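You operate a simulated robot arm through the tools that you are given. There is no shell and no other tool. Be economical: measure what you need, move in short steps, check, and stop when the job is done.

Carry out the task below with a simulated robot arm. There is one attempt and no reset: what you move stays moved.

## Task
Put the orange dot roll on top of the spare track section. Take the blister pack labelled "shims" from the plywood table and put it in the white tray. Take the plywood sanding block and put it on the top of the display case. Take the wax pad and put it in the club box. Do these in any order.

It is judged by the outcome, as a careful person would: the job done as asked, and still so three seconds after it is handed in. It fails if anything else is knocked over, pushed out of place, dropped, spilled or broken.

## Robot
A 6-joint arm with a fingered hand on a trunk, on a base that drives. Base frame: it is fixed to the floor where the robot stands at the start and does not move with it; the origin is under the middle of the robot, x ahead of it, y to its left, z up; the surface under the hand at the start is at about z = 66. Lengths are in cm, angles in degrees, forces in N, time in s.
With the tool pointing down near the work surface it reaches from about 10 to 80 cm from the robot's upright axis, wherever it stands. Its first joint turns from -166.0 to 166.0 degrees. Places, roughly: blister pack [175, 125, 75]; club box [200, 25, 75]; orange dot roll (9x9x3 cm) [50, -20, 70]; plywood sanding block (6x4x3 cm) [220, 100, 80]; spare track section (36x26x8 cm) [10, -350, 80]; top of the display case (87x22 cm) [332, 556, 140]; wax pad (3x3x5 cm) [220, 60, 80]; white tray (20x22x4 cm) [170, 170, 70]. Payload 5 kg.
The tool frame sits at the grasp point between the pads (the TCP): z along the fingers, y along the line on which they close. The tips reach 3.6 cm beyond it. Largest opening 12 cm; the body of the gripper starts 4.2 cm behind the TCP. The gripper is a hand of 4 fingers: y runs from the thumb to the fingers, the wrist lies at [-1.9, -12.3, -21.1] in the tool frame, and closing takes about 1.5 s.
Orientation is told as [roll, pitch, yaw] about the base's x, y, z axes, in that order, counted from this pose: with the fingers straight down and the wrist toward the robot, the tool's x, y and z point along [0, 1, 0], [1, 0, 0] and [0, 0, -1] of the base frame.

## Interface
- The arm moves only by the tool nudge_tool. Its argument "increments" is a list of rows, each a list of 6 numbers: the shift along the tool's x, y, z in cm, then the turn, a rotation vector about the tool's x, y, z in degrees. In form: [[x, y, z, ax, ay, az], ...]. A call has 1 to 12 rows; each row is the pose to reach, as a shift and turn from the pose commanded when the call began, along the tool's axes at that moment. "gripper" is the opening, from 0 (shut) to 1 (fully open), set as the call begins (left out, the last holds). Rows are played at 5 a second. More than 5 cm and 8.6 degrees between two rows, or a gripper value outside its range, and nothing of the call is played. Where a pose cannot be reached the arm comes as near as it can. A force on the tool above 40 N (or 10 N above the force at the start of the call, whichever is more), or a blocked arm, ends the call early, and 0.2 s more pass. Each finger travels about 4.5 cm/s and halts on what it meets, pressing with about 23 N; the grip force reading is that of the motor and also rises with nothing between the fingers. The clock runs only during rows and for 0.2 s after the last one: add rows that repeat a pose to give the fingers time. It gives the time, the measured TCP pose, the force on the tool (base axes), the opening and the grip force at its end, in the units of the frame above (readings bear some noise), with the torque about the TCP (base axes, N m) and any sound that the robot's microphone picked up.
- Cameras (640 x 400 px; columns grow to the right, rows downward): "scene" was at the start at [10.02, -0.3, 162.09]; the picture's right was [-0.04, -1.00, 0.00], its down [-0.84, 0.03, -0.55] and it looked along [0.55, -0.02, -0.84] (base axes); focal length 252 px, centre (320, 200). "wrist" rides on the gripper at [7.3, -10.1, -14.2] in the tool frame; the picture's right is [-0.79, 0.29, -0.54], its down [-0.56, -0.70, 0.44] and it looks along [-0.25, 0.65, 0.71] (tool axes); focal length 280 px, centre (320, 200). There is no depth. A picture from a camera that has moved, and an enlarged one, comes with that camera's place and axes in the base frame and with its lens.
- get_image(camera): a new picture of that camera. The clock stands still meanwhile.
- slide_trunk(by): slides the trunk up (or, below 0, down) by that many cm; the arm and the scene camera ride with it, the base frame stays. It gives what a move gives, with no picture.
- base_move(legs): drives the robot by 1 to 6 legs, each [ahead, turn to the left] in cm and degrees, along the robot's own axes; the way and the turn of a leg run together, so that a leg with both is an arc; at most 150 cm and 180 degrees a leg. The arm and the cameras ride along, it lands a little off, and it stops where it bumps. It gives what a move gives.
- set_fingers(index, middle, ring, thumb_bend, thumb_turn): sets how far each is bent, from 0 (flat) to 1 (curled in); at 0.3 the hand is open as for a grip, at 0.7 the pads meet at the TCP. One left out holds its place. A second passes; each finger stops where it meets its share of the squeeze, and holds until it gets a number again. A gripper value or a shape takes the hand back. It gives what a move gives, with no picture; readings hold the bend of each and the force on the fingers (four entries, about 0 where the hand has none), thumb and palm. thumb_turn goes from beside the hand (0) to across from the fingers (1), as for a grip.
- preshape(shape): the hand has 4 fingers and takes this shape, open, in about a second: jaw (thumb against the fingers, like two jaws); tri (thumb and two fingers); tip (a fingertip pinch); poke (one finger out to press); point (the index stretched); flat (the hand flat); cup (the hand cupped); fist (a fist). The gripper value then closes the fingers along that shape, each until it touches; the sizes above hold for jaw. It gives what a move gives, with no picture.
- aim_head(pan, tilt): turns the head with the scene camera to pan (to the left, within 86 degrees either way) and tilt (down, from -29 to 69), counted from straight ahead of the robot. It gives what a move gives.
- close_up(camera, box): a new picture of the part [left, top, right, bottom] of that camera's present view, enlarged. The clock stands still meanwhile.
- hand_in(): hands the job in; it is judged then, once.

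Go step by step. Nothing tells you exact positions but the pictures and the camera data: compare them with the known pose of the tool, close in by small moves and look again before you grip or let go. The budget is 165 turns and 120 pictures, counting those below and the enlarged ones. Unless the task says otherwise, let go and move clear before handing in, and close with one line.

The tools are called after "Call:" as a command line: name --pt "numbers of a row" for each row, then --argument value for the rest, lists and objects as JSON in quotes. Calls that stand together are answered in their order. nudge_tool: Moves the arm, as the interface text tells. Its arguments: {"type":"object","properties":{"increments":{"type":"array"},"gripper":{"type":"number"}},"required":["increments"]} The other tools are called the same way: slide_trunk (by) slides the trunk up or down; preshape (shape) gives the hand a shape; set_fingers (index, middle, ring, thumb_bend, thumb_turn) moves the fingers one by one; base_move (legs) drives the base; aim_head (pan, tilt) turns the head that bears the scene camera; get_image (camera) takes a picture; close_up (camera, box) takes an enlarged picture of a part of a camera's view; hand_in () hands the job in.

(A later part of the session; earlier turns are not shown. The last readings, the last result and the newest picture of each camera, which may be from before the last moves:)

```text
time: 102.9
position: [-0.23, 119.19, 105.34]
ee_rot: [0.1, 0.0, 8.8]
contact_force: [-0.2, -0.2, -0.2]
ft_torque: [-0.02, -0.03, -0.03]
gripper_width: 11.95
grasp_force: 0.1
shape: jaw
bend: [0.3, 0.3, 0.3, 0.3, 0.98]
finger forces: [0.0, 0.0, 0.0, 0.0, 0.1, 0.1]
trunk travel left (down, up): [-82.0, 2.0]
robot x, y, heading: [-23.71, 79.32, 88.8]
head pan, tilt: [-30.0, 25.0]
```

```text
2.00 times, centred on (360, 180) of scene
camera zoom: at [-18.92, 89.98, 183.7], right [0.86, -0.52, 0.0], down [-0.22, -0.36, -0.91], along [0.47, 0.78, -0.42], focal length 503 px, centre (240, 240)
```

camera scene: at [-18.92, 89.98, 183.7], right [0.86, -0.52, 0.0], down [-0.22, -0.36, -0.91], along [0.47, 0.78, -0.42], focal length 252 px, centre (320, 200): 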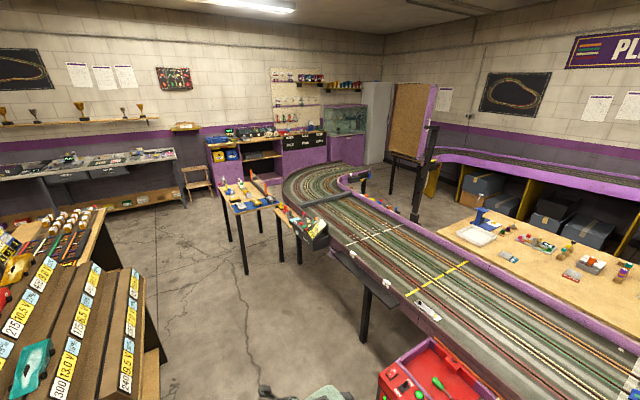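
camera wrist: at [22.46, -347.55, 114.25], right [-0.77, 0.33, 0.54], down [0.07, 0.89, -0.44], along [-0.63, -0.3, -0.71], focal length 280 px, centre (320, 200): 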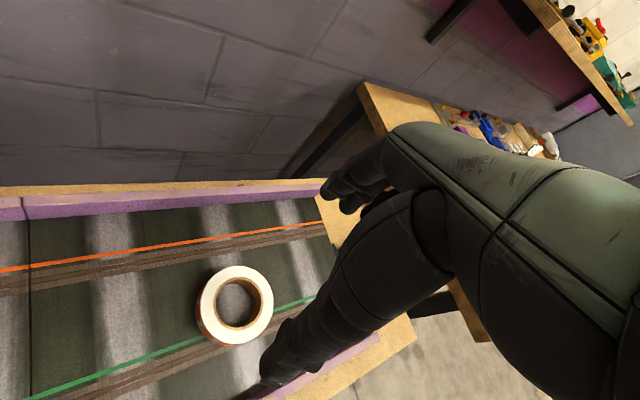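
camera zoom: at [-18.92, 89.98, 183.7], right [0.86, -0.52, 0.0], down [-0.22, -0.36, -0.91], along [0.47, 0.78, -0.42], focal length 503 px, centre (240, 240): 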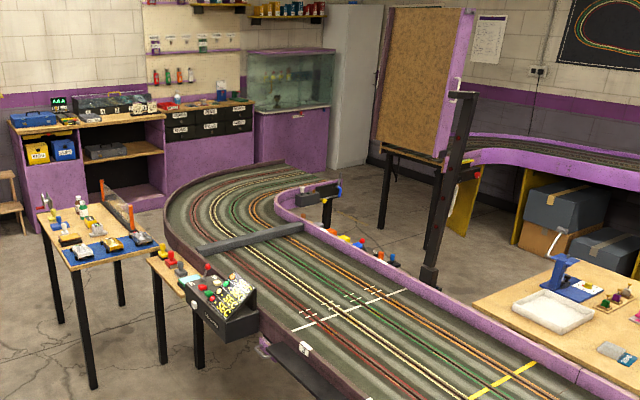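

A raised hinged bridge leaves a gap between the track's end (x ≈ 200) and the far track (x ≈ 290), so I can enter the inside that way, going around the small tables on the left. I'll drive on along the outside.

Call:
base_move --legs '[[0, 1.5], [150, 0], [40, 12], [80, 0], [40, -12]]'

Call:
aim_head --pan -60 --tilt 30

Call:
get_image --camera "scene"

```text
time: 108.6
position: [-3.03, 211.27, 105.36]
ee_rot: [-0.1, -0.2, 12.3]
contact_force: [0.0, 0.5, -0.8]
ft_torque: [-0.02, -0.06, -0.01]
gripper_width: 12.0
grasp_force: 0.1
shape: jaw
bend: [0.3, 0.3, 0.3, 0.3, 0.98]
finger forces: [0.0, 0.0, 0.1, 0.0, 0.0, 0.0]
trunk travel left (down, up): [-82.0, 2.0]
robot x, y, heading: [-23.56, 170.38, 99.5]
head pan, tilt: [-30.0, 25.0]
stopped in leg 2: the robot was blocked; the commanded pose is now the measured one
```

```text
time: 109.5
position: [-3.11, 211.32, 105.39]
ee_rot: [0.0, -0.1, 12.2]
contact_force: [0.7, -0.2, -0.4]
ft_torque: [-0.02, 0.0, -0.03]
gripper_width: 12.01
grasp_force: 0.1
shape: jaw
bend: [0.3, 0.3, 0.3, 0.3, 0.98]
finger forces: [0.0, 0.0, 0.0, 0.0, 0.0, 0.1]
trunk travel left (down, up): [-82.0, 2.0]
robot x, y, heading: [-24.03, 170.04, 99.7]
head pan, tilt: [-60.0, 30.0]
```

```text
87 pictures are left
camera scene: at [-17.57, 178.71, 182.91], right [0.64, -0.77, 0.0], down [-0.38, -0.32, -0.87], along [0.67, 0.55, -0.5], focal length 252 px, centre (320, 200)
```

scene: 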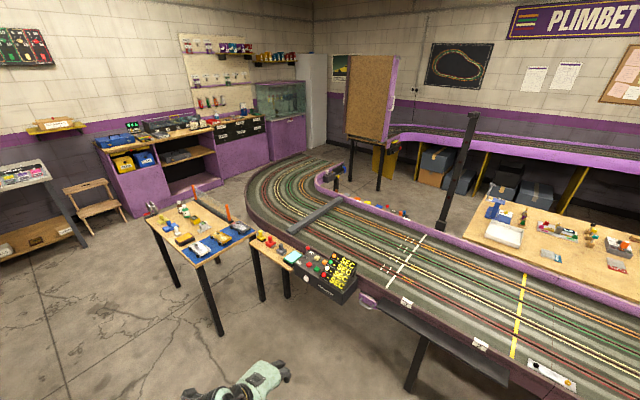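

The base was blocked, seemingly on the left by the stepped rack. I'll look left.

Call:
aim_head --pan 45 --tilt 55

Call:
get_image --camera "scene"

Call:
aim_head --pan -45 --tilt 60

Call:
get_image --camera "scene"

```text
time: 111.4
position: [-3.11, 211.38, 105.29]
ee_rot: [-0.1, -0.1, 12.2]
contact_force: [0.2, -0.3, -0.5]
ft_torque: [0.03, 0.0, 0.01]
gripper_width: 12.01
grasp_force: 0.0
shape: jaw
bend: [0.3, 0.3, 0.3, 0.3, 0.98]
finger forces: [0.0, 0.0, 0.0, 0.1, 0.1, 0.0]
trunk travel left (down, up): [-82.0, 2.0]
robot x, y, heading: [-24.13, 170.24, 99.6]
head pan, tilt: [45.0, 55.0]
```

```text
86 pictures are left
camera scene: at [-30.39, 177.17, 179.3], right [0.58, 0.81, 0.0], down [0.67, -0.47, -0.57], along [-0.47, 0.33, -0.82], focal length 252 px, centre (320, 200)
```

scene: 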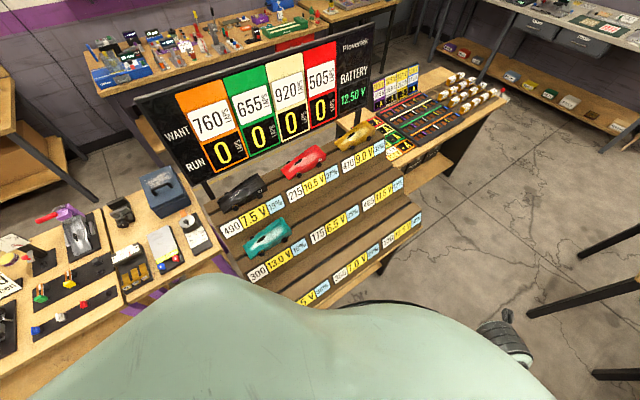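

```text
time: 113.0
position: [-3.09, 211.26, 105.34]
ee_rot: [-0.2, -0.1, 12.2]
contact_force: [0.6, -0.3, -0.5]
ft_torque: [0.0, -0.01, 0.01]
gripper_width: 12.0
grasp_force: 0.0
shape: jaw
bend: [0.3, 0.3, 0.3, 0.3, 0.98]
finger forces: [0.0, 0.0, 0.1, 0.0, 0.1, 0.1]
trunk travel left (down, up): [-82.0, 2.0]
robot x, y, heading: [-23.85, 170.16, 99.6]
head pan, tilt: [-45.0, 60.0]
```

```text
85 pictures are left
camera scene: at [-20.65, 178.43, 178.7], right [0.82, -0.58, 0.0], down [-0.5, -0.71, -0.5], along [0.29, 0.41, -0.87], focal length 252 px, centre (320, 200)
```

scene: 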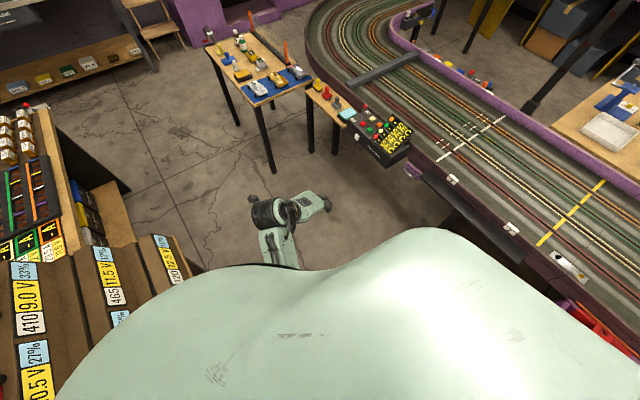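

The stepped rack's front edge is at x ≈ -52, and I grazed it; everything on it stands. I'll back off and pass with more clearance, threading between it and the small table (x from 20, y 305–380).

Call:
base_move --legs '[[-20, 0], [0, -25], [60, 0], [0, 26]]'

Call:
aim_head --pan 0 --tilt 50

Call:
get_image --camera "scene"

```text
time: 120.9
position: [13.67, 249.97, 105.42]
ee_rot: [0.0, -0.1, 14.1]
contact_force: [0.1, -0.4, 0.0]
ft_torque: [0.01, -0.01, 0.03]
gripper_width: 11.98
grasp_force: 0.0
shape: jaw
bend: [0.3, 0.3, 0.3, 0.3, 0.98]
finger forces: [0.1, 0.0, 0.0, 0.1, 0.0, 0.1]
trunk travel left (down, up): [-82.0, 2.0]
robot x, y, heading: [-6.3, 208.17, 101.8]
head pan, tilt: [-45.0, 60.0]
```

```text
time: 122.0
position: [13.64, 250.06, 105.36]
ee_rot: [-0.1, -0.1, 14.2]
contact_force: [-0.8, 0.0, -0.3]
ft_torque: [0.01, 0.02, -0.01]
gripper_width: 11.99
grasp_force: 0.0
shape: jaw
bend: [0.3, 0.3, 0.3, 0.3, 0.98]
finger forces: [0.0, 0.0, 0.0, 0.1, 0.0, 0.1]
trunk travel left (down, up): [-82.0, 2.0]
robot x, y, heading: [-6.22, 208.27, 101.4]
head pan, tilt: [0.0, 50.0]
```

```text
84 pictures are left
camera scene: at [-8.09, 218.56, 179.95], right [0.98, 0.2, 0.0], down [0.15, -0.75, -0.64], along [-0.13, 0.63, -0.77], focal length 252 px, centre (320, 200)
```

scene: 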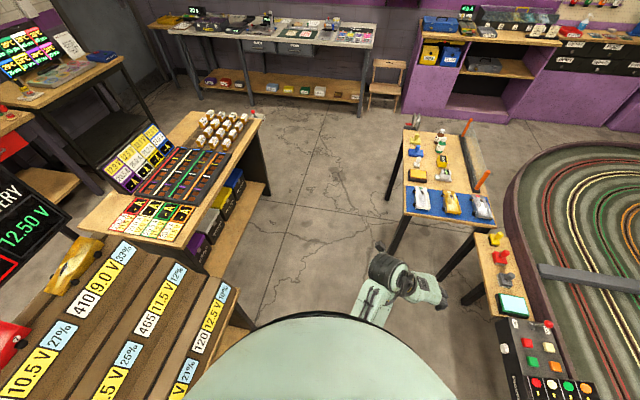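

The way ahead is clear between the bottle rack and the small table. I'll thread through at x ≈ -25.

Call:
base_move --legs '[[0, -6], [50, 0], [0, 13], [50, 0], [0, -18], [140, 0]]'

Call:
aim_head --pan -75 --tilt 30

Call:
get_image --camera "scene"

```text
time: 138.0
position: [1.35, 484.84, 105.39]
ee_rot: [0.0, -0.1, 3.4]
contact_force: [0.3, -0.1, -0.3]
ft_torque: [0.01, 0.01, -0.02]
gripper_width: 12.01
grasp_force: 0.1
shape: jaw
bend: [0.3, 0.3, 0.3, 0.3, 0.98]
finger forces: [0.0, 0.0, 0.0, 0.0, 0.0, 0.0]
trunk travel left (down, up): [-82.0, 2.0]
robot x, y, heading: [-25.74, 447.15, 90.8]
head pan, tilt: [0.0, 50.0]
```

```text
time: 139.5
position: [1.3, 484.88, 105.46]
ee_rot: [-0.1, -0.2, 3.4]
contact_force: [0.3, -0.7, 0.4]
ft_torque: [0.01, -0.04, 0.0]
gripper_width: 11.98
grasp_force: 0.0
shape: jaw
bend: [0.3, 0.3, 0.3, 0.3, 0.98]
finger forces: [0.0, 0.0, 0.1, 0.0, 0.1, 0.0]
trunk travel left (down, up): [-82.0, 2.0]
robot x, y, heading: [-25.82, 447.44, 90.5]
head pan, tilt: [-75.0, 30.0]
```

```text
83 pictures are left
camera scene: at [-16.98, 452.65, 182.9], right [0.27, -0.96, 0.0], down [-0.48, -0.14, -0.87], along [0.83, 0.24, -0.5], focal length 252 px, centre (320, 200)
```

scene: 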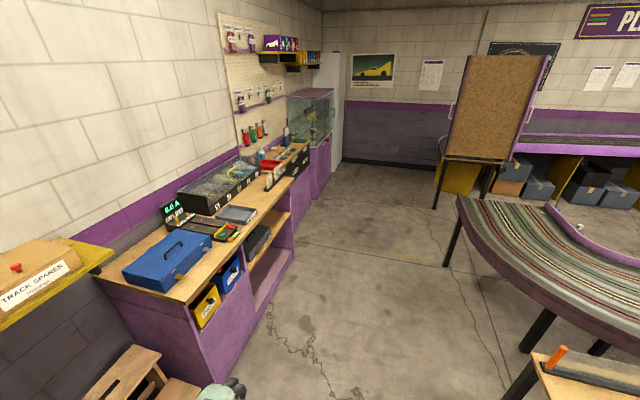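

The aisle in front of the cabinets is free and the gap into the track's inside lies at x ≈ 200–310, y ≈ 385. I'll turn right and drive to in front of the gap.

Call:
base_move --legs '[[0, -88], [140, 0], [130, 0], [0, -89]]'

Call:
aim_head --pan 0 --tilt 35

Call:
get_image --camera "scene"

```text
time: 163.0
position: [217.68, 425.98, 105.37]
ee_rot: [-0.2, -0.1, -176.2]
contact_force: [0.2, -0.1, 0.0]
ft_torque: [0.01, -0.01, 0.04]
gripper_width: 11.97
grasp_force: 0.0
shape: jaw
bend: [0.3, 0.3, 0.3, 0.3, 0.98]
finger forces: [0.0, 0.0, 0.0, 0.0, 0.0, 0.1]
trunk travel left (down, up): [-82.0, 2.0]
robot x, y, heading: [244.85, 463.38, -88.9]
head pan, tilt: [-75.0, 30.0]
```

```text
time: 164.5
position: [217.71, 426.05, 105.42]
ee_rot: [0.0, 0.0, -176.3]
contact_force: [0.6, -0.1, -0.2]
ft_torque: [0.0, -0.01, 0.02]
gripper_width: 11.98
grasp_force: 0.1
shape: jaw
bend: [0.3, 0.3, 0.3, 0.3, 0.98]
finger forces: [0.0, 0.0, 0.0, 0.0, 0.0, 0.0]
trunk travel left (down, up): [-82.0, 2.0]
robot x, y, heading: [244.75, 463.59, -88.6]
head pan, tilt: [0.0, 35.0]
```

```text
82 pictures are left
camera scene: at [244.72, 451.82, 182.13], right [-1.0, -0.02, 0.0], down [-0.01, 0.57, -0.82], along [0.02, -0.82, -0.57], focal length 252 px, centre (320, 200)
```

scene: 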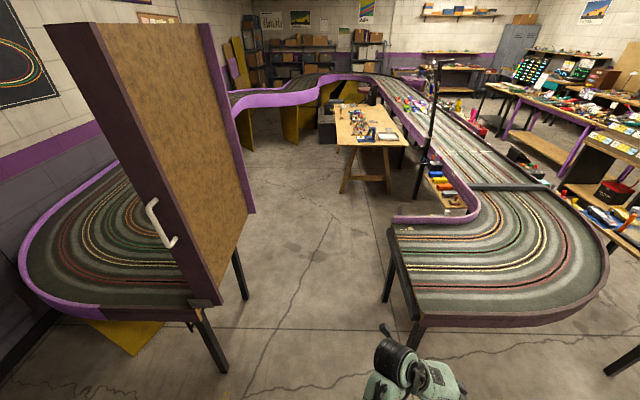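

The gap is about 110 cm wide and clear. The plywood table stands inside at x ≈ 157–234, up to y ≈ 192. I'll drive through to near its end and look.

Call:
base_move --legs '[[150, 0], [55, 0]]'

Call:
aim_head --pan -5 --tilt 40

Call:
get_image --camera "scene"

```text
time: 175.5
position: [223.25, 224.26, 105.25]
ee_rot: [0.0, -0.1, -175.7]
contact_force: [-0.2, 0.0, -0.9]
ft_torque: [0.0, -0.02, 0.01]
gripper_width: 11.98
grasp_force: 0.1
shape: jaw
bend: [0.3, 0.3, 0.3, 0.3, 0.98]
finger forces: [0.0, 0.0, 0.0, 0.0, 0.0, 0.0]
trunk travel left (down, up): [-82.0, 2.0]
robot x, y, heading: [249.66, 262.36, -88.2]
head pan, tilt: [0.0, 35.0]
```

```text
time: 176.2
position: [223.08, 224.14, 105.3]
ee_rot: [-0.2, -0.2, -175.6]
contact_force: [0.1, -0.5, -0.7]
ft_torque: [0.04, 0.01, -0.01]
gripper_width: 11.98
grasp_force: 0.1
shape: jaw
bend: [0.3, 0.3, 0.3, 0.3, 0.98]
finger forces: [0.1, 0.1, 0.1, 0.1, 0.0, 0.1]
trunk travel left (down, up): [-82.0, 2.0]
robot x, y, heading: [250.01, 262.11, -88.4]
head pan, tilt: [-5.0, 40.0]
```

```text
81 pictures are left
camera scene: at [249.17, 250.6, 181.37], right [-1.0, 0.06, 0.0], down [0.04, 0.64, -0.77], along [-0.04, -0.76, -0.64], focal length 252 px, centre (320, 200)
```

scene: 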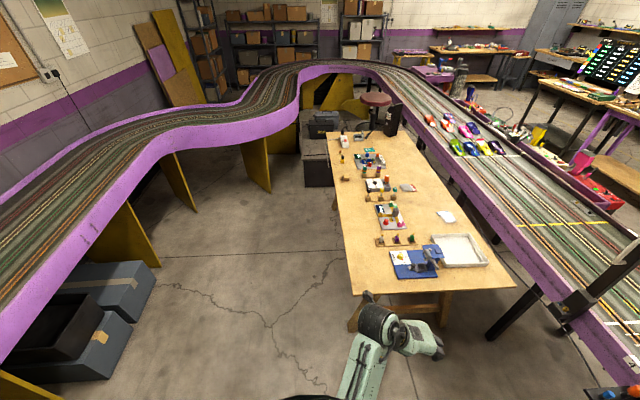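

I have a good overview of the plywood table. I'll zoom in to identify the items.

Call:
close_up --camera "scene" --box '[320, 170, 520, 295]'

Call:
close_up --camera "scene" --box '[320, 100, 448, 180]'

```text
3.20 times, centred on (420, 232) of scene
camera zoom: at [249.17, 250.6, 181.37], right [-1.0, 0.06, 0.0], down [0.04, 0.64, -0.77], along [-0.04, -0.76, -0.64], focal length 806 px, centre (0, 96)
```

zoom: 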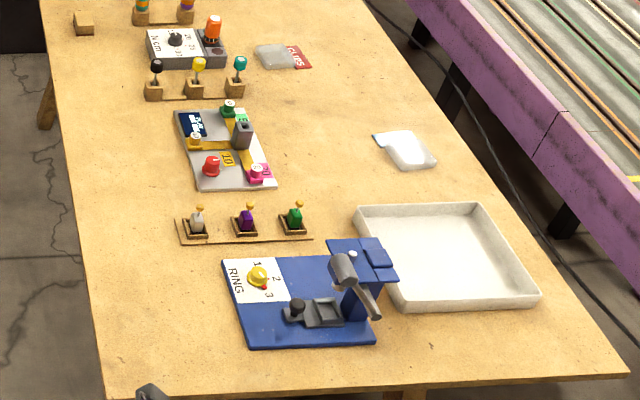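

```text
5.00 times, centred on (384, 140) of scene
camera zoom: at [249.17, 250.6, 181.37], right [-1.0, 0.06, 0.0], down [0.04, 0.64, -0.77], along [-0.04, -0.76, -0.64], focal length 1259 px, centre (0, 500)
```

zoom: 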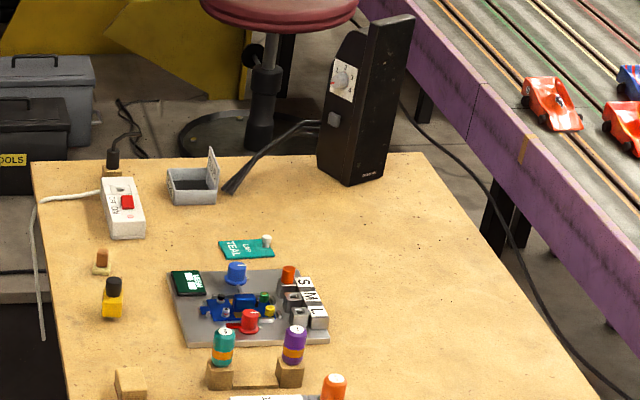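

The red pack reads "CLIPS", so the blue-labelled one near the tray should be "shims" — I'll verify that up close. The wooden block is at (222, 98), the wax pad at (221, 63) and the open club box at (201, 32). First the pack, from the table's near end: I'll centre the arm in front of the robot, then reverse into place.

Call:
nudge_tool --pt "1.2 -2.6 0 0 0 -8" --pt "2.4 -5.2 0 0 0 -16" --pt "3.6 -7.9 0 0 0 -24" --pt "4.8 -10.5 0 0 0 -32" --pt "6 -13.1 0 0 0 -40" --pt "7.2 -15.7 0 0 0 -48" --pt "8.4 -18.3 0 0 0 -56" --pt "9.6 -21 0 0 0 -64" --pt "10.8 -23.6 0 0 0 -72" --pt "12 -26.2 0 0 0 -80" --pt "12 -26.2 0 0 0 -80"

Call:
base_move --legs '[[0, 118], [-67, 0], [0, -136]]'

Call:
aim_head --pan 5 --tilt 58

Call:
get_image --camera "scene"

```text
time: 178.6
position: [250.29, 214.17, 105.26]
ee_rot: [-0.1, -0.1, -95.6]
contact_force: [-0.7, -0.2, -0.3]
ft_torque: [-0.01, -0.02, 0.0]
gripper_width: 11.99
grasp_force: 0.0
shape: jaw
bend: [0.3, 0.3, 0.3, 0.3, 0.98]
finger forces: [0.0, 0.1, 0.1, 0.1, 0.0, 0.0]
trunk travel left (down, up): [-82.0, 2.0]
robot x, y, heading: [249.54, 262.09, -88.2]
head pan, tilt: [-5.0, 40.0]
```

```text
time: 194.9
position: [171.94, 190.33, 105.09]
ee_rot: [-0.1, 0.0, -119.1]
contact_force: [-0.5, -0.7, 0.7]
ft_torque: [0.03, 0.01, -0.01]
gripper_width: 12.0
grasp_force: 0.0
shape: jaw
bend: [0.3, 0.3, 0.3, 0.3, 0.98]
finger forces: [0.0, 0.0, 0.0, 0.0, 0.0, 0.0]
trunk travel left (down, up): [-82.0, 2.0]
robot x, y, heading: [190.02, 234.66, -111.6]
head pan, tilt: [-5.0, 40.0]
```

```text
time: 195.7
position: [171.92, 190.41, 105.09]
ee_rot: [-0.1, -0.1, -119.0]
contact_force: [0.3, -0.2, -0.3]
ft_torque: [-0.01, -0.02, -0.01]
gripper_width: 11.96
grasp_force: 0.1
shape: jaw
bend: [0.3, 0.3, 0.3, 0.3, 0.98]
finger forces: [0.1, 0.0, 0.0, 0.0, 0.1, 0.0]
trunk travel left (down, up): [-82.0, 2.0]
robot x, y, heading: [190.36, 234.62, -111.8]
head pan, tilt: [5.0, 58.0]
```

```text
78 pictures are left
camera scene: at [187.22, 225.22, 178.94], right [-0.96, 0.29, 0.0], down [0.24, 0.81, -0.53], along [-0.15, -0.51, -0.85], focal length 252 px, centre (320, 200)
```

scene: 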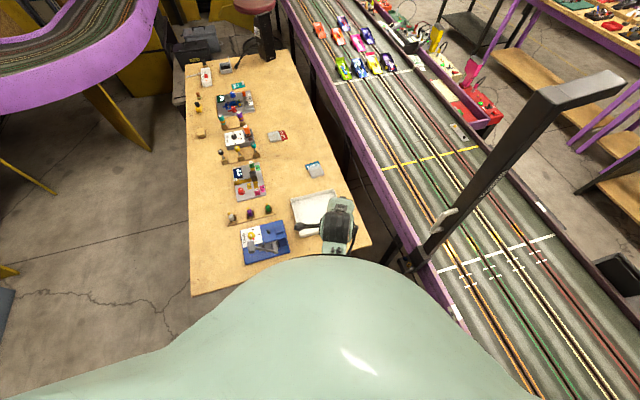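

The blue-labelled pack is ahead of the hand. I'll edge a bit closer, then read the label.

Call:
base_move --legs '[[0, 8], [9.5, 0]]'

Call:
close_up --camera "scene" --box '[240, 110, 400, 210]'

Call:
get_image --camera "wrist"

```text
time: 197.6
position: [175.72, 178.73, 105.2]
ee_rot: [-0.1, 0.0, -111.2]
contact_force: [0.4, 0.1, 0.5]
ft_torque: [-0.01, -0.02, 0.01]
gripper_width: 11.98
grasp_force: 0.1
shape: jaw
bend: [0.3, 0.3, 0.3, 0.3, 0.98]
finger forces: [0.1, 0.0, 0.0, 0.0, 0.0, 0.1]
trunk travel left (down, up): [-82.0, 2.0]
robot x, y, heading: [188.18, 225.2, -104.0]
head pan, tilt: [5.0, 58.0]
```

```text
4.00 times, centred on (320, 160) of scene
camera zoom: at [186.24, 215.38, 178.94], right [-0.99, 0.15, 0.0], down [0.13, 0.84, -0.53], along [-0.08, -0.52, -0.85], focal length 1007 px, centre (320, 360)
```

zoom: 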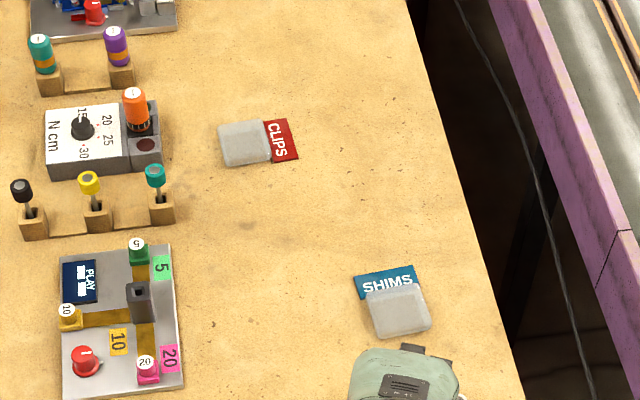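

```text
76 pictures are left
camera wrist: at [186.35, 185.49, 119.31], right [-0.84, 0.02, 0.54], down [-0.27, 0.86, -0.44], along [-0.47, -0.52, -0.71], focal length 280 px, centre (320, 200)
```

wrist: 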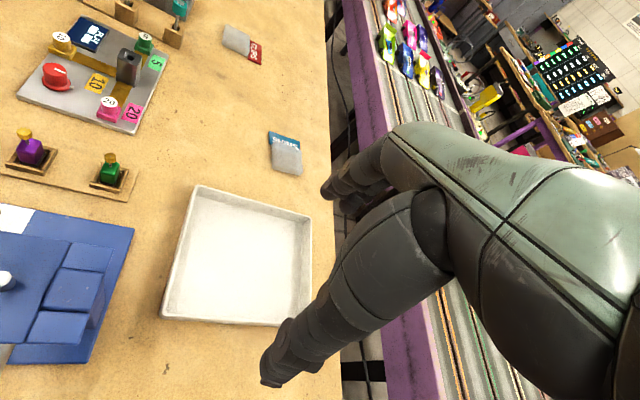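

The label reads "SHIMS". The pack's bubble is at about (165.7, 146), with its long axis along y, so I'd like to grip across x. I'll lower the trunk for reach and hover over it with the hand turned.

Call:
slide_trunk --by -14

Call:
nudge_tool --pt "0.3 4.2 0 0 0 8.1" --pt "0.6 8.5 0 0 0 16.2" --pt "0.9 12.7 0 0 0 24.3" --pt "1.2 17 0 0 0 32.4" --pt "1.5 21.2 0 0 0 40.5" --pt "1.8 25.4 0 0 0 48.6" --pt "2.1 29.6 0 0 0 56.7" --pt "2.3 33.9 0 0 0 64.8" --pt "2.3 33.9 0 0 0 64.8" --pt "2.3 33.9 0 0 0 64.8"

Call:
get_image --camera "scene"

Call:
get_image --camera "wrist"

```text
time: 199.3
position: [175.88, 178.77, 91.15]
ee_rot: [-0.1, 0.2, -111.2]
contact_force: [0.1, -0.5, -0.1]
ft_torque: [0.01, -0.02, 0.03]
gripper_width: 11.99
grasp_force: 0.0
shape: jaw
bend: [0.3, 0.3, 0.3, 0.3, 0.98]
finger forces: [0.0, 0.0, 0.0, 0.0, 0.0, 0.1]
trunk travel left (down, up): [-68.0, 16.0]
robot x, y, heading: [188.18, 225.28, -103.9]
head pan, tilt: [5.0, 58.0]
```

```text
time: 201.5
position: [166.07, 146.17, 90.95]
ee_rot: [-0.1, -0.1, -176.1]
contact_force: [-0.2, -1.2, 0.7]
ft_torque: [-0.02, 0.0, -0.01]
gripper_width: 11.99
grasp_force: 0.2
shape: jaw
bend: [0.3, 0.3, 0.3, 0.3, 0.98]
finger forces: [0.0, 0.0, 0.0, 0.0, 0.0, 0.0]
trunk travel left (down, up): [-68.0, 16.0]
robot x, y, heading: [188.12, 225.17, -103.7]
head pan, tilt: [5.0, 58.0]
```

```text
75 pictures are left
camera scene: at [186.21, 215.34, 164.94], right [-0.99, 0.15, 0.0], down [0.13, 0.84, -0.53], along [-0.08, -0.52, -0.85], focal length 252 px, centre (320, 200)
```

scene: 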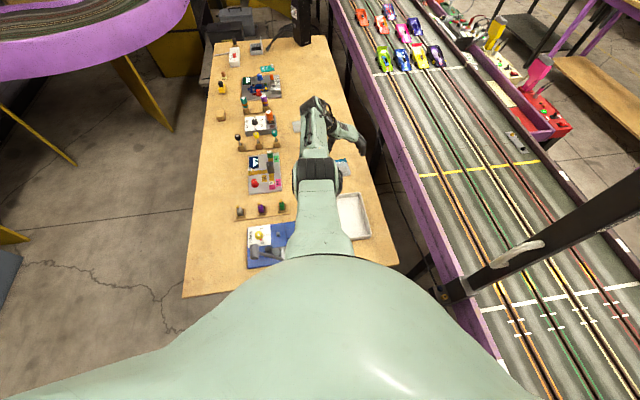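

```text
74 pictures are left
camera wrist: at [176.72, 139.66, 105.1], right [-0.34, 0.77, 0.54], down [0.66, 0.61, -0.44], along [-0.67, 0.21, -0.71], focal length 280 px, centre (320, 200)
```

wrist: 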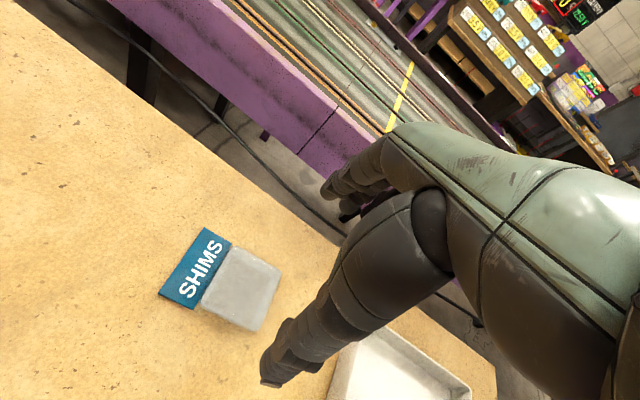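

Reachable. The pack sits neatly between the jaw directions, with its edges along y. I'll descend to just above the table.

Call:
nudge_tool --pt "0.6 0.4 3 0 0 0" --pt "0.6 0.4 6 0 0 0" --pt "0.6 0.4 9 0 0 0" --pt "0.6 0.4 11.5 0 0 0" --pt "0.6 0.4 12.5 0 0 0" --pt "0.6 0.4 12.5 0 0 0"

Call:
get_image --camera "wrist"

```text
time: 202.9
position: [166.69, 149.63, 82.05]
ee_rot: [-0.1, -0.1, -176.0]
contact_force: [0.3, 0.0, 0.3]
ft_torque: [-0.02, -0.01, -0.01]
gripper_width: 11.99
grasp_force: 0.1
shape: jaw
bend: [0.3, 0.3, 0.3, 0.3, 0.97]
finger forces: [0.0, 0.0, 0.1, 0.0, 0.0, 0.0]
out of reach, approached as far as the arm can: row 1, 2, 3, 4, 5, 6
trunk travel left (down, up): [-68.0, 16.0]
robot x, y, heading: [188.26, 225.09, -103.8]
head pan, tilt: [5.0, 58.0]
```

```text
73 pictures are left
camera wrist: at [177.34, 143.02, 96.1], right [-0.34, 0.77, 0.54], down [0.66, 0.61, -0.44], along [-0.67, 0.21, -0.71], focal length 280 px, centre (320, 200)
```

wrist: 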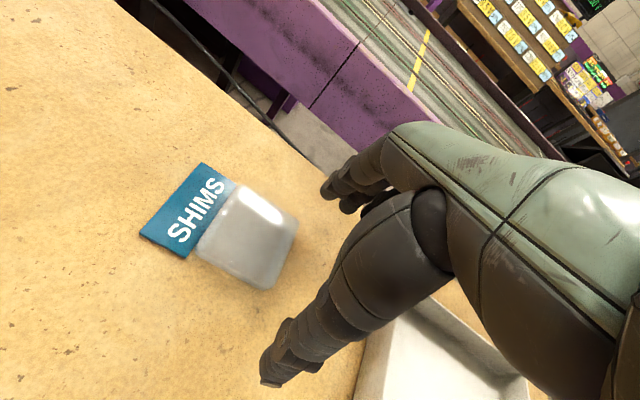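

The arm is at its reach limit low down; lowering the trunk further gains reach. I'll raise the hand, correct y, then lower the trunk.

Call:
nudge_tool --pt "0 0 -4 0 0 0" --pt "0 0 -8 0 0 0" --pt "0 0 -12 0 0 0" --pt "0 0 -14 0 0 0" --pt "0 0 -14 0 0 0"

```text
time: 204.1
position: [166.0, 144.19, 94.56]
ee_rot: [-0.2, -0.1, -176.1]
contact_force: [-0.1, 1.1, 0.5]
ft_torque: [-0.02, 0.05, 0.01]
gripper_width: 11.99
grasp_force: 0.0
shape: jaw
bend: [0.3, 0.3, 0.3, 0.3, 0.98]
finger forces: [0.1, 0.1, 0.0, 0.0, 0.0, 0.0]
out of reach, approached as far as the arm can: row 1, 2, 3, 4, 5
trunk travel left (down, up): [-68.0, 16.0]
robot x, y, heading: [188.05, 224.94, -103.8]
head pan, tilt: [5.0, 58.0]
```

Call:
slide_trunk --by -12

Call:
nudge_tool --pt "-0.5 0 0 0 0 0" --pt "-1 0 0 0 0 0"

Call:
get_image --camera "wrist"

Call:
get_image --camera "scene"

```text
time: 205.6
position: [166.22, 144.3, 82.53]
ee_rot: [-0.1, -0.1, -176.0]
contact_force: [0.3, -0.5, 0.4]
ft_torque: [-0.01, -0.01, 0.0]
gripper_width: 11.99
grasp_force: 0.0
shape: jaw
bend: [0.3, 0.3, 0.3, 0.3, 0.98]
finger forces: [0.1, 0.0, 0.1, 0.0, 0.0, 0.0]
trunk travel left (down, up): [-56.0, 28.0]
robot x, y, heading: [187.41, 225.02, -104.0]
head pan, tilt: [5.0, 58.0]
```

```text
time: 206.2
position: [165.87, 144.55, 82.2]
ee_rot: [-0.3, 0.0, -176.1]
contact_force: [0.1, -0.7, 0.6]
ft_torque: [-0.01, 0.01, 0.01]
gripper_width: 11.96
grasp_force: 0.1
shape: jaw
bend: [0.3, 0.3, 0.3, 0.3, 0.98]
finger forces: [0.1, 0.1, 0.0, 0.0, 0.0, 0.0]
out of reach, approached as far as the arm can: row 1, 2
trunk travel left (down, up): [-56.0, 28.0]
robot x, y, heading: [188.02, 225.17, -103.8]
head pan, tilt: [5.0, 58.0]
```

```text
72 pictures are left
camera wrist: at [176.54, 137.83, 96.3], right [-0.34, 0.77, 0.55], down [0.66, 0.61, -0.44], along [-0.67, 0.21, -0.71], focal length 280 px, centre (320, 200)
```

wrist: 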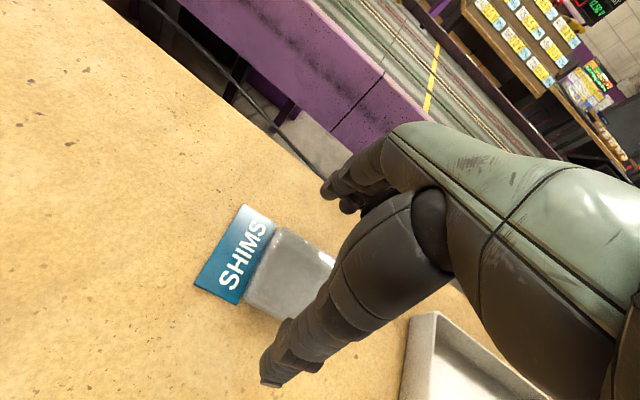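

```text
71 pictures are left
camera scene: at [186.19, 215.32, 152.93], right [-0.99, 0.15, 0.0], down [0.13, 0.84, -0.53], along [-0.08, -0.52, -0.85], focal length 252 px, centre (320, 200)
```

scene: 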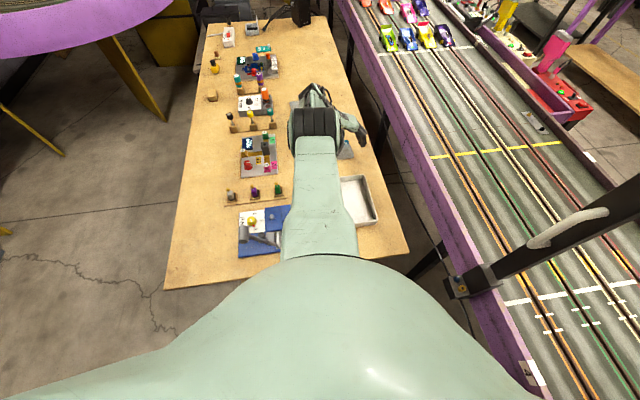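

The hand is now exactly over the bubble (165.9, 144.5). I'll lower with the trunk to keep the arm posture.

Call:
slide_trunk --by -4

Call:
get_image --camera "wrist"

```text
time: 207.0
position: [165.9, 144.57, 78.32]
ee_rot: [-0.1, -0.1, -176.0]
contact_force: [0.3, 0.2, 0.0]
ft_torque: [0.02, -0.03, 0.0]
gripper_width: 11.97
grasp_force: 0.0
shape: jaw
bend: [0.3, 0.3, 0.3, 0.3, 0.98]
finger forces: [0.0, 0.1, 0.0, 0.0, 0.0, 0.1]
trunk travel left (down, up): [-52.0, 32.0]
robot x, y, heading: [188.08, 224.96, -103.9]
head pan, tilt: [5.0, 58.0]
```

```text
70 pictures are left
camera wrist: at [176.58, 137.84, 92.35], right [-0.34, 0.77, 0.55], down [0.66, 0.61, -0.44], along [-0.67, 0.21, -0.71], focal length 280 px, centre (320, 200)
```

wrist: 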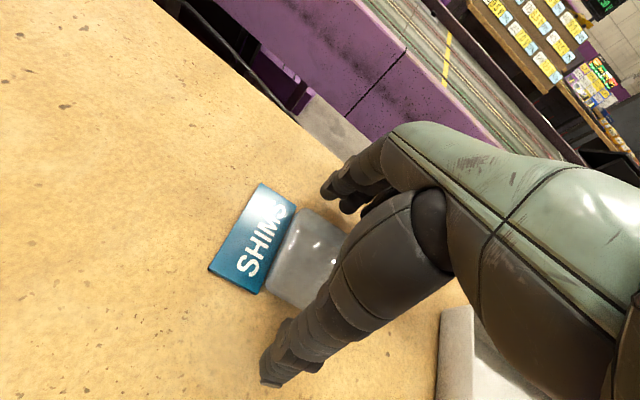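

Call:
slide_trunk --by -0.6

Call:
nudge_tool --pt "0 0 0 0 0 0" --pt "0 0 0 0 0 0" --pt "0 0 0 0 0 0" --pt "0 0 0 0 0 0" --pt "0 0 0 0 0 0" --pt "0 0 0 0 0 0" --pt "0 0 0 0 0 0" --pt "0 0 0 0 0 0" --pt "0 0 0 0 0 0" --gripper 0.15

Call:
get_image --camera "wrist"

```text
time: 207.5
position: [165.9, 144.39, 77.68]
ee_rot: [-0.1, -0.1, -176.1]
contact_force: [0.3, 0.4, 3.2]
ft_torque: [0.01, 0.2, -0.02]
gripper_width: 11.99
grasp_force: 0.1
shape: jaw
bend: [0.3, 0.3, 0.3, 0.3, 0.98]
finger forces: [0.1, 2.8, 0.0, 0.1, 0.0, 0.1]
trunk travel left (down, up): [-51.4, 32.6]
robot x, y, heading: [187.86, 225.03, -103.8]
head pan, tilt: [5.0, 58.0]
```

```text
time: 209.5
position: [165.94, 144.54, 77.75]
ee_rot: [-0.2, -0.2, -176.2]
contact_force: [0.6, -0.4, 7.6]
ft_torque: [-0.11, -0.09, 0.04]
gripper_width: 6.66
grasp_force: 23.0
shape: jaw
bend: [0.74, 0.42, 0.4, 0.69, 1.0]
finger forces: [14.2, 5.9, 2.8, 0.1, 24.3, 0.0]
trunk travel left (down, up): [-51.4, 32.6]
robot x, y, heading: [187.54, 225.01, -103.7]
head pan, tilt: [5.0, 58.0]
```

```text
69 pictures are left
camera wrist: at [176.61, 137.87, 91.83], right [-0.34, 0.77, 0.55], down [0.66, 0.61, -0.44], along [-0.67, 0.21, -0.71], focal length 280 px, centre (320, 200)
```

wrist: 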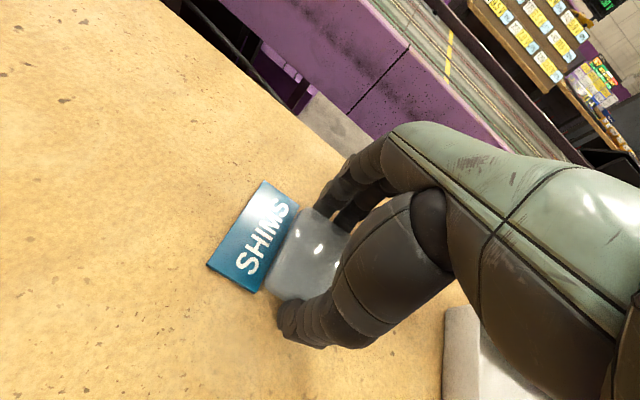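

The bubble is gripped. I'll lift with the trunk and check.

Call:
slide_trunk --by 10

Call:
get_image --camera "wrist"

```text
time: 210.9
position: [165.85, 144.4, 87.5]
ee_rot: [-0.3, -0.1, -176.1]
contact_force: [-0.8, 0.7, -0.2]
ft_torque: [-0.02, 0.0, -0.01]
gripper_width: 6.64
grasp_force: 22.6
shape: jaw
bend: [0.74, 0.42, 0.4, 0.69, 1.0]
finger forces: [12.7, 5.3, 2.8, 0.0, 20.9, 0.0]
trunk travel left (down, up): [-61.4, 22.6]
robot x, y, heading: [188.15, 225.29, -103.7]
head pan, tilt: [5.0, 58.0]
```

```text
68 pictures are left
camera wrist: at [176.57, 137.8, 101.68], right [-0.34, 0.77, 0.55], down [0.66, 0.61, -0.44], along [-0.67, 0.21, -0.71], focal length 280 px, centre (320, 200)
```

wrist: 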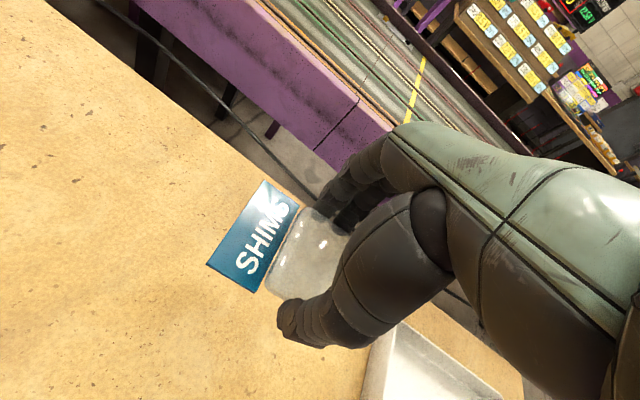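

The pack is held. The tray's centre is about (172, 170); I'll raise a bit and carry the pack over it.

Call:
slide_trunk --by 5

Call:
nudge_tool --pt "-4 -1.2 0 0 0 0" --pt "-8 -2.4 0 0 0 0" --pt "-12 -3.6 0 0 0 0" --pt "-16 -4.8 0 0 0 0" --pt "-20 -6 0 0 0 0" --pt "-23 -7 0 0 0 0" --pt "-25.5 -7.9 0 0 0 0" --pt "-25.5 -7.9 0 0 0 0"

Call:
get_image --camera "wrist"

Call:
get_image --camera "scene"

```text
time: 211.8
position: [165.92, 144.43, 92.6]
ee_rot: [-0.4, -0.1, -176.1]
contact_force: [0.4, 0.2, -0.7]
ft_torque: [-0.01, 0.0, 0.01]
gripper_width: 6.68
grasp_force: 22.8
shape: jaw
bend: [0.74, 0.42, 0.4, 0.69, 1.0]
finger forces: [12.8, 5.3, 2.8, 0.0, 20.9, 0.0]
trunk travel left (down, up): [-66.4, 17.6]
robot x, y, heading: [187.79, 224.97, -103.5]
head pan, tilt: [5.0, 58.0]
```

```text
time: 213.6
position: [169.6, 148.13, 83.45]
ee_rot: [-0.3, -0.1, -176.3]
contact_force: [-0.6, -0.3, 0.1]
ft_torque: [-0.04, -0.03, 0.0]
gripper_width: 6.63
grasp_force: 23.3
shape: jaw
bend: [0.74, 0.42, 0.4, 0.69, 1.0]
finger forces: [12.9, 5.3, 2.9, 0.1, 21.1, 0.0]
out of reach, approached as far as the arm can: row 1, 2, 3, 4, 5, 6, 7, 8
trunk travel left (down, up): [-66.4, 17.6]
robot x, y, heading: [187.89, 225.14, -103.9]
head pan, tilt: [5.0, 58.0]
```

```text
67 pictures are left
camera wrist: at [180.27, 141.41, 97.58], right [-0.34, 0.77, 0.55], down [0.66, 0.61, -0.44], along [-0.67, 0.21, -0.71], focal length 280 px, centre (320, 200)
```

wrist: 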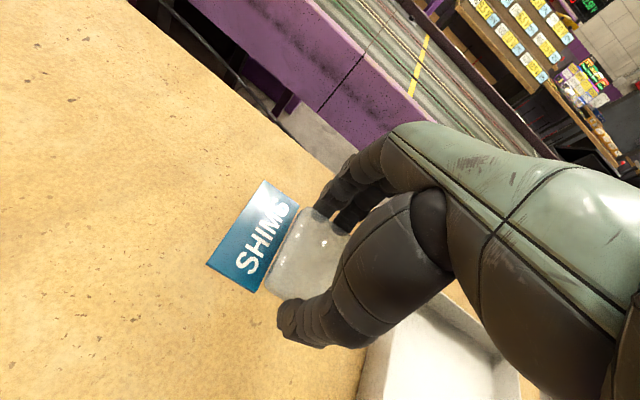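

```text
66 pictures are left
camera scene: at [186.16, 215.32, 163.33], right [-0.99, 0.15, 0.0], down [0.13, 0.84, -0.53], along [-0.08, -0.52, -0.85], focal length 252 px, centre (320, 200)
```

scene: 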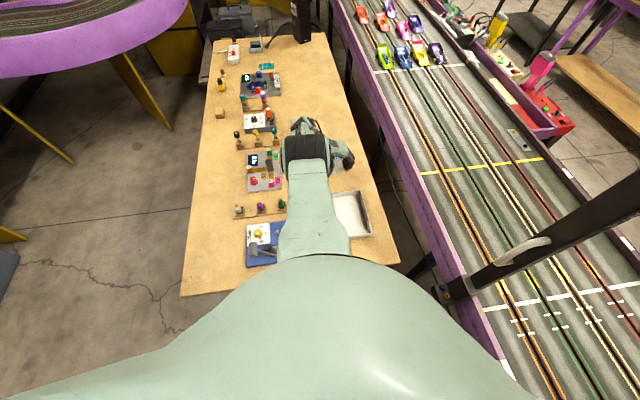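

The internally commanded pose had drifted from the measured one at the reach limit, so the hand dropped a little. I'll raise it with small steps and see how it follows.

Call:
nudge_tool --pt "0 0 -4 0 0 0" --pt "0 0 -8 0 0 0" --pt "0 0 -8 0 0 0"

```text
time: 214.4
position: [170.03, 144.62, 91.03]
ee_rot: [-0.3, -0.2, -176.2]
contact_force: [0.1, -0.8, 0.0]
ft_torque: [0.02, 0.05, -0.02]
gripper_width: 6.64
grasp_force: 23.2
shape: jaw
bend: [0.74, 0.42, 0.4, 0.69, 1.0]
finger forces: [12.9, 5.3, 2.9, 0.0, 21.1, 0.1]
out of reach, approached as far as the arm can: row 1, 2, 3
trunk travel left (down, up): [-66.4, 17.6]
robot x, y, heading: [187.91, 224.96, -103.8]
head pan, tilt: [5.0, 58.0]
```

Call:
nudge_tool --pt "-4 0 -1 0 0 0" --pt "-8 0 -2 0 0 0" --pt "-12 0 -3 0 0 0" --pt "-12 0 -3 0 0 0"

```text
time: 215.4
position: [169.47, 144.81, 90.8]
ee_rot: [-0.3, -0.1, -176.2]
contact_force: [0.4, -0.4, -0.1]
ft_torque: [0.0, 0.0, 0.02]
gripper_width: 6.66
grasp_force: 23.0
shape: jaw
bend: [0.74, 0.42, 0.4, 0.69, 1.0]
finger forces: [13.0, 5.3, 2.9, 0.0, 21.1, 0.1]
out of reach, approached as far as the arm can: row 1, 2, 3, 4
trunk travel left (down, up): [-66.4, 17.6]
robot x, y, heading: [188.1, 224.56, -103.9]
head pan, tilt: [5.0, 58.0]
```

Call:
nudge_tool --pt "0 0 0 0 0 -8" --pt "0 0 0 0 0 -16" --pt "0 0 0 0 0 -24" --pt "0 0 0 0 0 -32" --pt "0 0 0 0 0 -32"

Call:
get_image --camera "scene"

```text
time: 216.6
position: [169.39, 139.98, 88.57]
ee_rot: [-0.3, 0.1, -144.1]
contact_force: [0.5, 0.2, -1.0]
ft_torque: [-0.01, 0.0, -0.02]
gripper_width: 6.63
grasp_force: 23.0
shape: jaw
bend: [0.74, 0.42, 0.4, 0.69, 1.0]
finger forces: [12.9, 5.3, 2.9, 0.1, 21.0, 0.0]
out of reach, approached as far as the arm can: row 1, 2, 3, 4, 5
trunk travel left (down, up): [-66.4, 17.6]
robot x, y, heading: [188.02, 224.72, -103.7]
head pan, tilt: [5.0, 58.0]
```

```text
65 pictures are left
camera scene: at [186.26, 215.32, 163.33], right [-0.99, 0.15, 0.0], down [0.13, 0.84, -0.53], along [-0.08, -0.52, -0.85], focal length 252 px, centre (320, 200)
```

scene: 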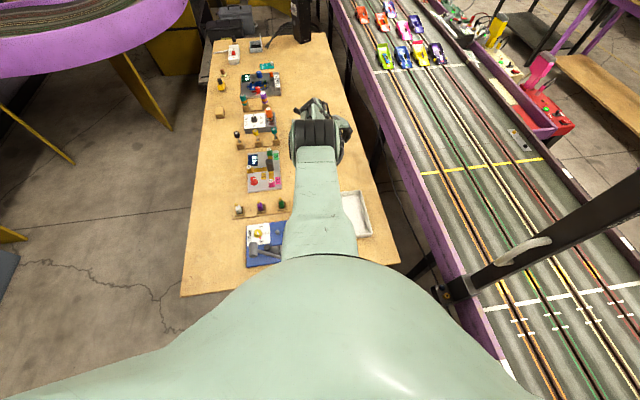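

The arm is straight out at full stretch and can't fold back from there, but I can use the base instead: turning 2.5° right and backing 28 cm carries the pack right over the tray.

Call:
base_move --legs '[[0, -2.5], [-28, 0]]'

Call:
get_image --camera "wrist"

Call:
get_image --camera "scene"

```text
time: 219.1
position: [172.6, 167.75, 88.6]
ee_rot: [-0.4, 0.0, -147.3]
contact_force: [0.0, 0.1, -0.6]
ft_torque: [-0.01, 0.01, -0.02]
gripper_width: 6.66
grasp_force: 23.0
shape: jaw
bend: [0.74, 0.42, 0.4, 0.69, 1.0]
finger forces: [12.9, 5.3, 2.9, 0.0, 21.0, 0.0]
trunk travel left (down, up): [-66.4, 17.6]
robot x, y, heading: [195.81, 251.36, -107.0]
head pan, tilt: [5.0, 58.0]
```

```text
64 pictures are left
camera wrist: at [185.13, 167.01, 102.72], right [-0.67, 0.51, 0.55], down [0.29, 0.85, -0.44], along [-0.69, -0.14, -0.71], focal length 280 px, centre (320, 200)
```

wrist: 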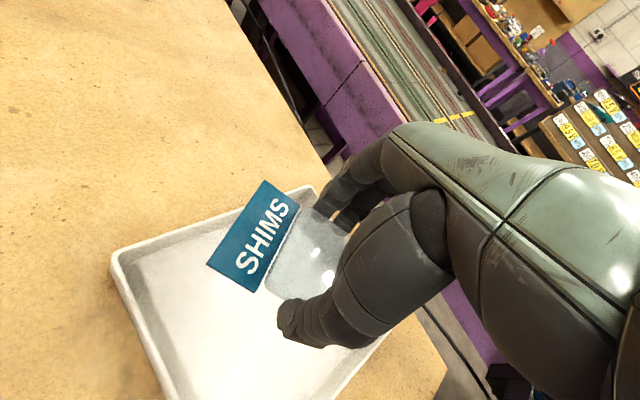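

```text
63 pictures are left
camera scene: at [193.59, 242.02, 163.33], right [-0.98, 0.21, 0.0], down [0.17, 0.83, -0.53], along [-0.11, -0.52, -0.85], focal length 252 px, centre (320, 200)
```

scene: 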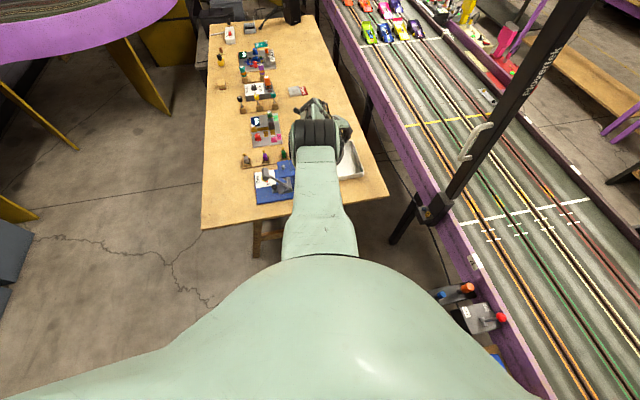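

The pack is over the tray (x 161–182, y 160–181). I'll back 3 cm more to centre it, then lower with the trunk.

Call:
base_move --legs '[[-3, 0]]'

Call:
slide_trunk --by -8.5

Call:
get_image --camera "wrist"

```text
time: 219.9
position: [173.45, 170.5, 88.35]
ee_rot: [-0.4, 0.2, -147.2]
contact_force: [-0.8, 0.1, -0.9]
ft_torque: [0.02, -0.02, 0.02]
gripper_width: 6.62
grasp_force: 22.9
shape: jaw
bend: [0.74, 0.42, 0.4, 0.69, 1.0]
finger forces: [12.9, 5.3, 2.9, 0.0, 21.1, 0.1]
trunk travel left (down, up): [-66.4, 17.6]
robot x, y, heading: [196.93, 254.5, -107.2]
head pan, tilt: [5.0, 58.0]
```

```text
time: 221.1
position: [173.42, 170.7, 80.1]
ee_rot: [-0.3, 0.1, -147.3]
contact_force: [0.1, -0.8, -0.9]
ft_torque: [-0.02, -0.02, 0.0]
gripper_width: 6.64
grasp_force: 22.6
shape: jaw
bend: [0.74, 0.42, 0.4, 0.69, 1.0]
finger forces: [12.9, 5.3, 2.9, 0.0, 21.1, 0.1]
trunk travel left (down, up): [-57.9, 26.1]
robot x, y, heading: [196.56, 254.35, -107.2]
head pan, tilt: [5.0, 58.0]
```

```text
62 pictures are left
camera wrist: at [186.0, 169.9, 94.28], right [-0.67, 0.51, 0.55], down [0.29, 0.85, -0.44], along [-0.69, -0.14, -0.71], focal length 280 px, centre (320, 200)
```

wrist: 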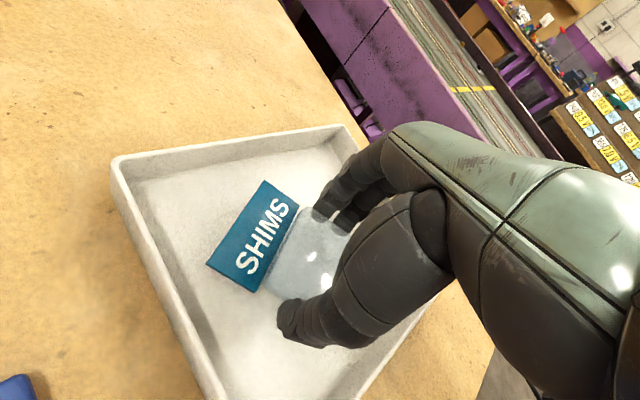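

Well centred inside the tray. I'll lower to contact and let go.

Call:
slide_trunk --by -0.9

Call:
slide_trunk --by -0.5

```text
time: 221.7
position: [173.4, 170.57, 79.21]
ee_rot: [-0.3, 0.1, -147.3]
contact_force: [0.3, 0.1, 0.0]
ft_torque: [-0.01, 0.06, 0.0]
gripper_width: 6.65
grasp_force: 23.2
shape: jaw
bend: [0.74, 0.42, 0.4, 0.69, 1.0]
finger forces: [13.0, 5.2, 3.0, 0.1, 21.1, 0.1]
trunk travel left (down, up): [-57.0, 27.0]
robot x, y, heading: [196.72, 254.47, -107.1]
head pan, tilt: [5.0, 58.0]
```

```text
time: 222.3
position: [173.41, 170.67, 78.61]
ee_rot: [-0.3, 0.1, -147.2]
contact_force: [0.3, 0.0, -0.6]
ft_torque: [-0.04, -0.02, 0.02]
gripper_width: 6.65
grasp_force: 22.8
shape: jaw
bend: [0.74, 0.42, 0.4, 0.69, 1.0]
finger forces: [12.8, 5.4, 2.9, 0.0, 21.1, 0.0]
trunk travel left (down, up): [-56.5, 27.5]
robot x, y, heading: [196.52, 254.31, -106.7]
head pan, tilt: [5.0, 58.0]
```

Call:
slide_trunk --by -0.5

Call:
set_fingers --index 0.3 --middle 0.3 --ring 0.3 --thumb_bend 0.3

Call:
get_image --camera "wrist"

```text
time: 222.8
position: [173.43, 170.63, 78.19]
ee_rot: [-0.3, 0.1, -147.2]
contact_force: [0.5, 0.3, -0.6]
ft_torque: [-0.03, -0.02, 0.01]
gripper_width: 6.64
grasp_force: 23.3
shape: jaw
bend: [0.74, 0.42, 0.4, 0.69, 1.0]
finger forces: [12.9, 5.3, 2.9, 0.0, 21.2, 0.0]
trunk travel left (down, up): [-56.0, 28.0]
robot x, y, heading: [196.51, 254.61, -106.9]
head pan, tilt: [5.0, 58.0]
```

```text
time: 223.8
position: [173.45, 170.6, 78.09]
ee_rot: [-0.2, 0.2, -147.3]
contact_force: [0.7, 0.1, 0.2]
ft_torque: [0.04, 0.0, -0.03]
gripper_width: 12.26
grasp_force: 0.2
shape: fingers
bend: [0.3, 0.3, 0.3, 0.3, 1.0]
finger forces: [0.0, 0.1, 0.1, 0.0, 0.0, 0.0]
trunk travel left (down, up): [-56.0, 28.0]
robot x, y, heading: [196.61, 254.82, -106.9]
head pan, tilt: [5.0, 58.0]
```

```text
61 pictures are left
camera wrist: at [185.99, 169.87, 92.3], right [-0.67, 0.51, 0.55], down [0.29, 0.85, -0.44], along [-0.69, -0.14, -0.71], focal length 280 px, centre (320, 200)
```

wrist: 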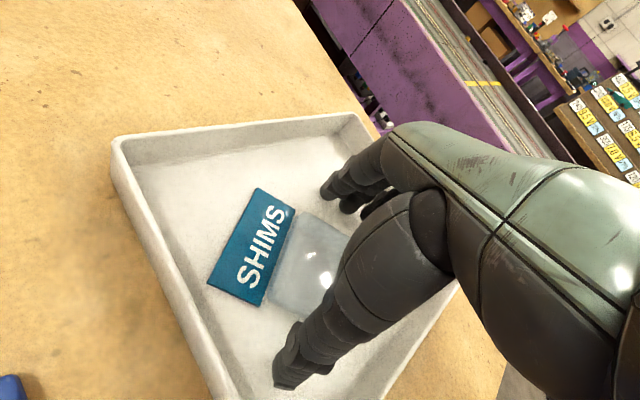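

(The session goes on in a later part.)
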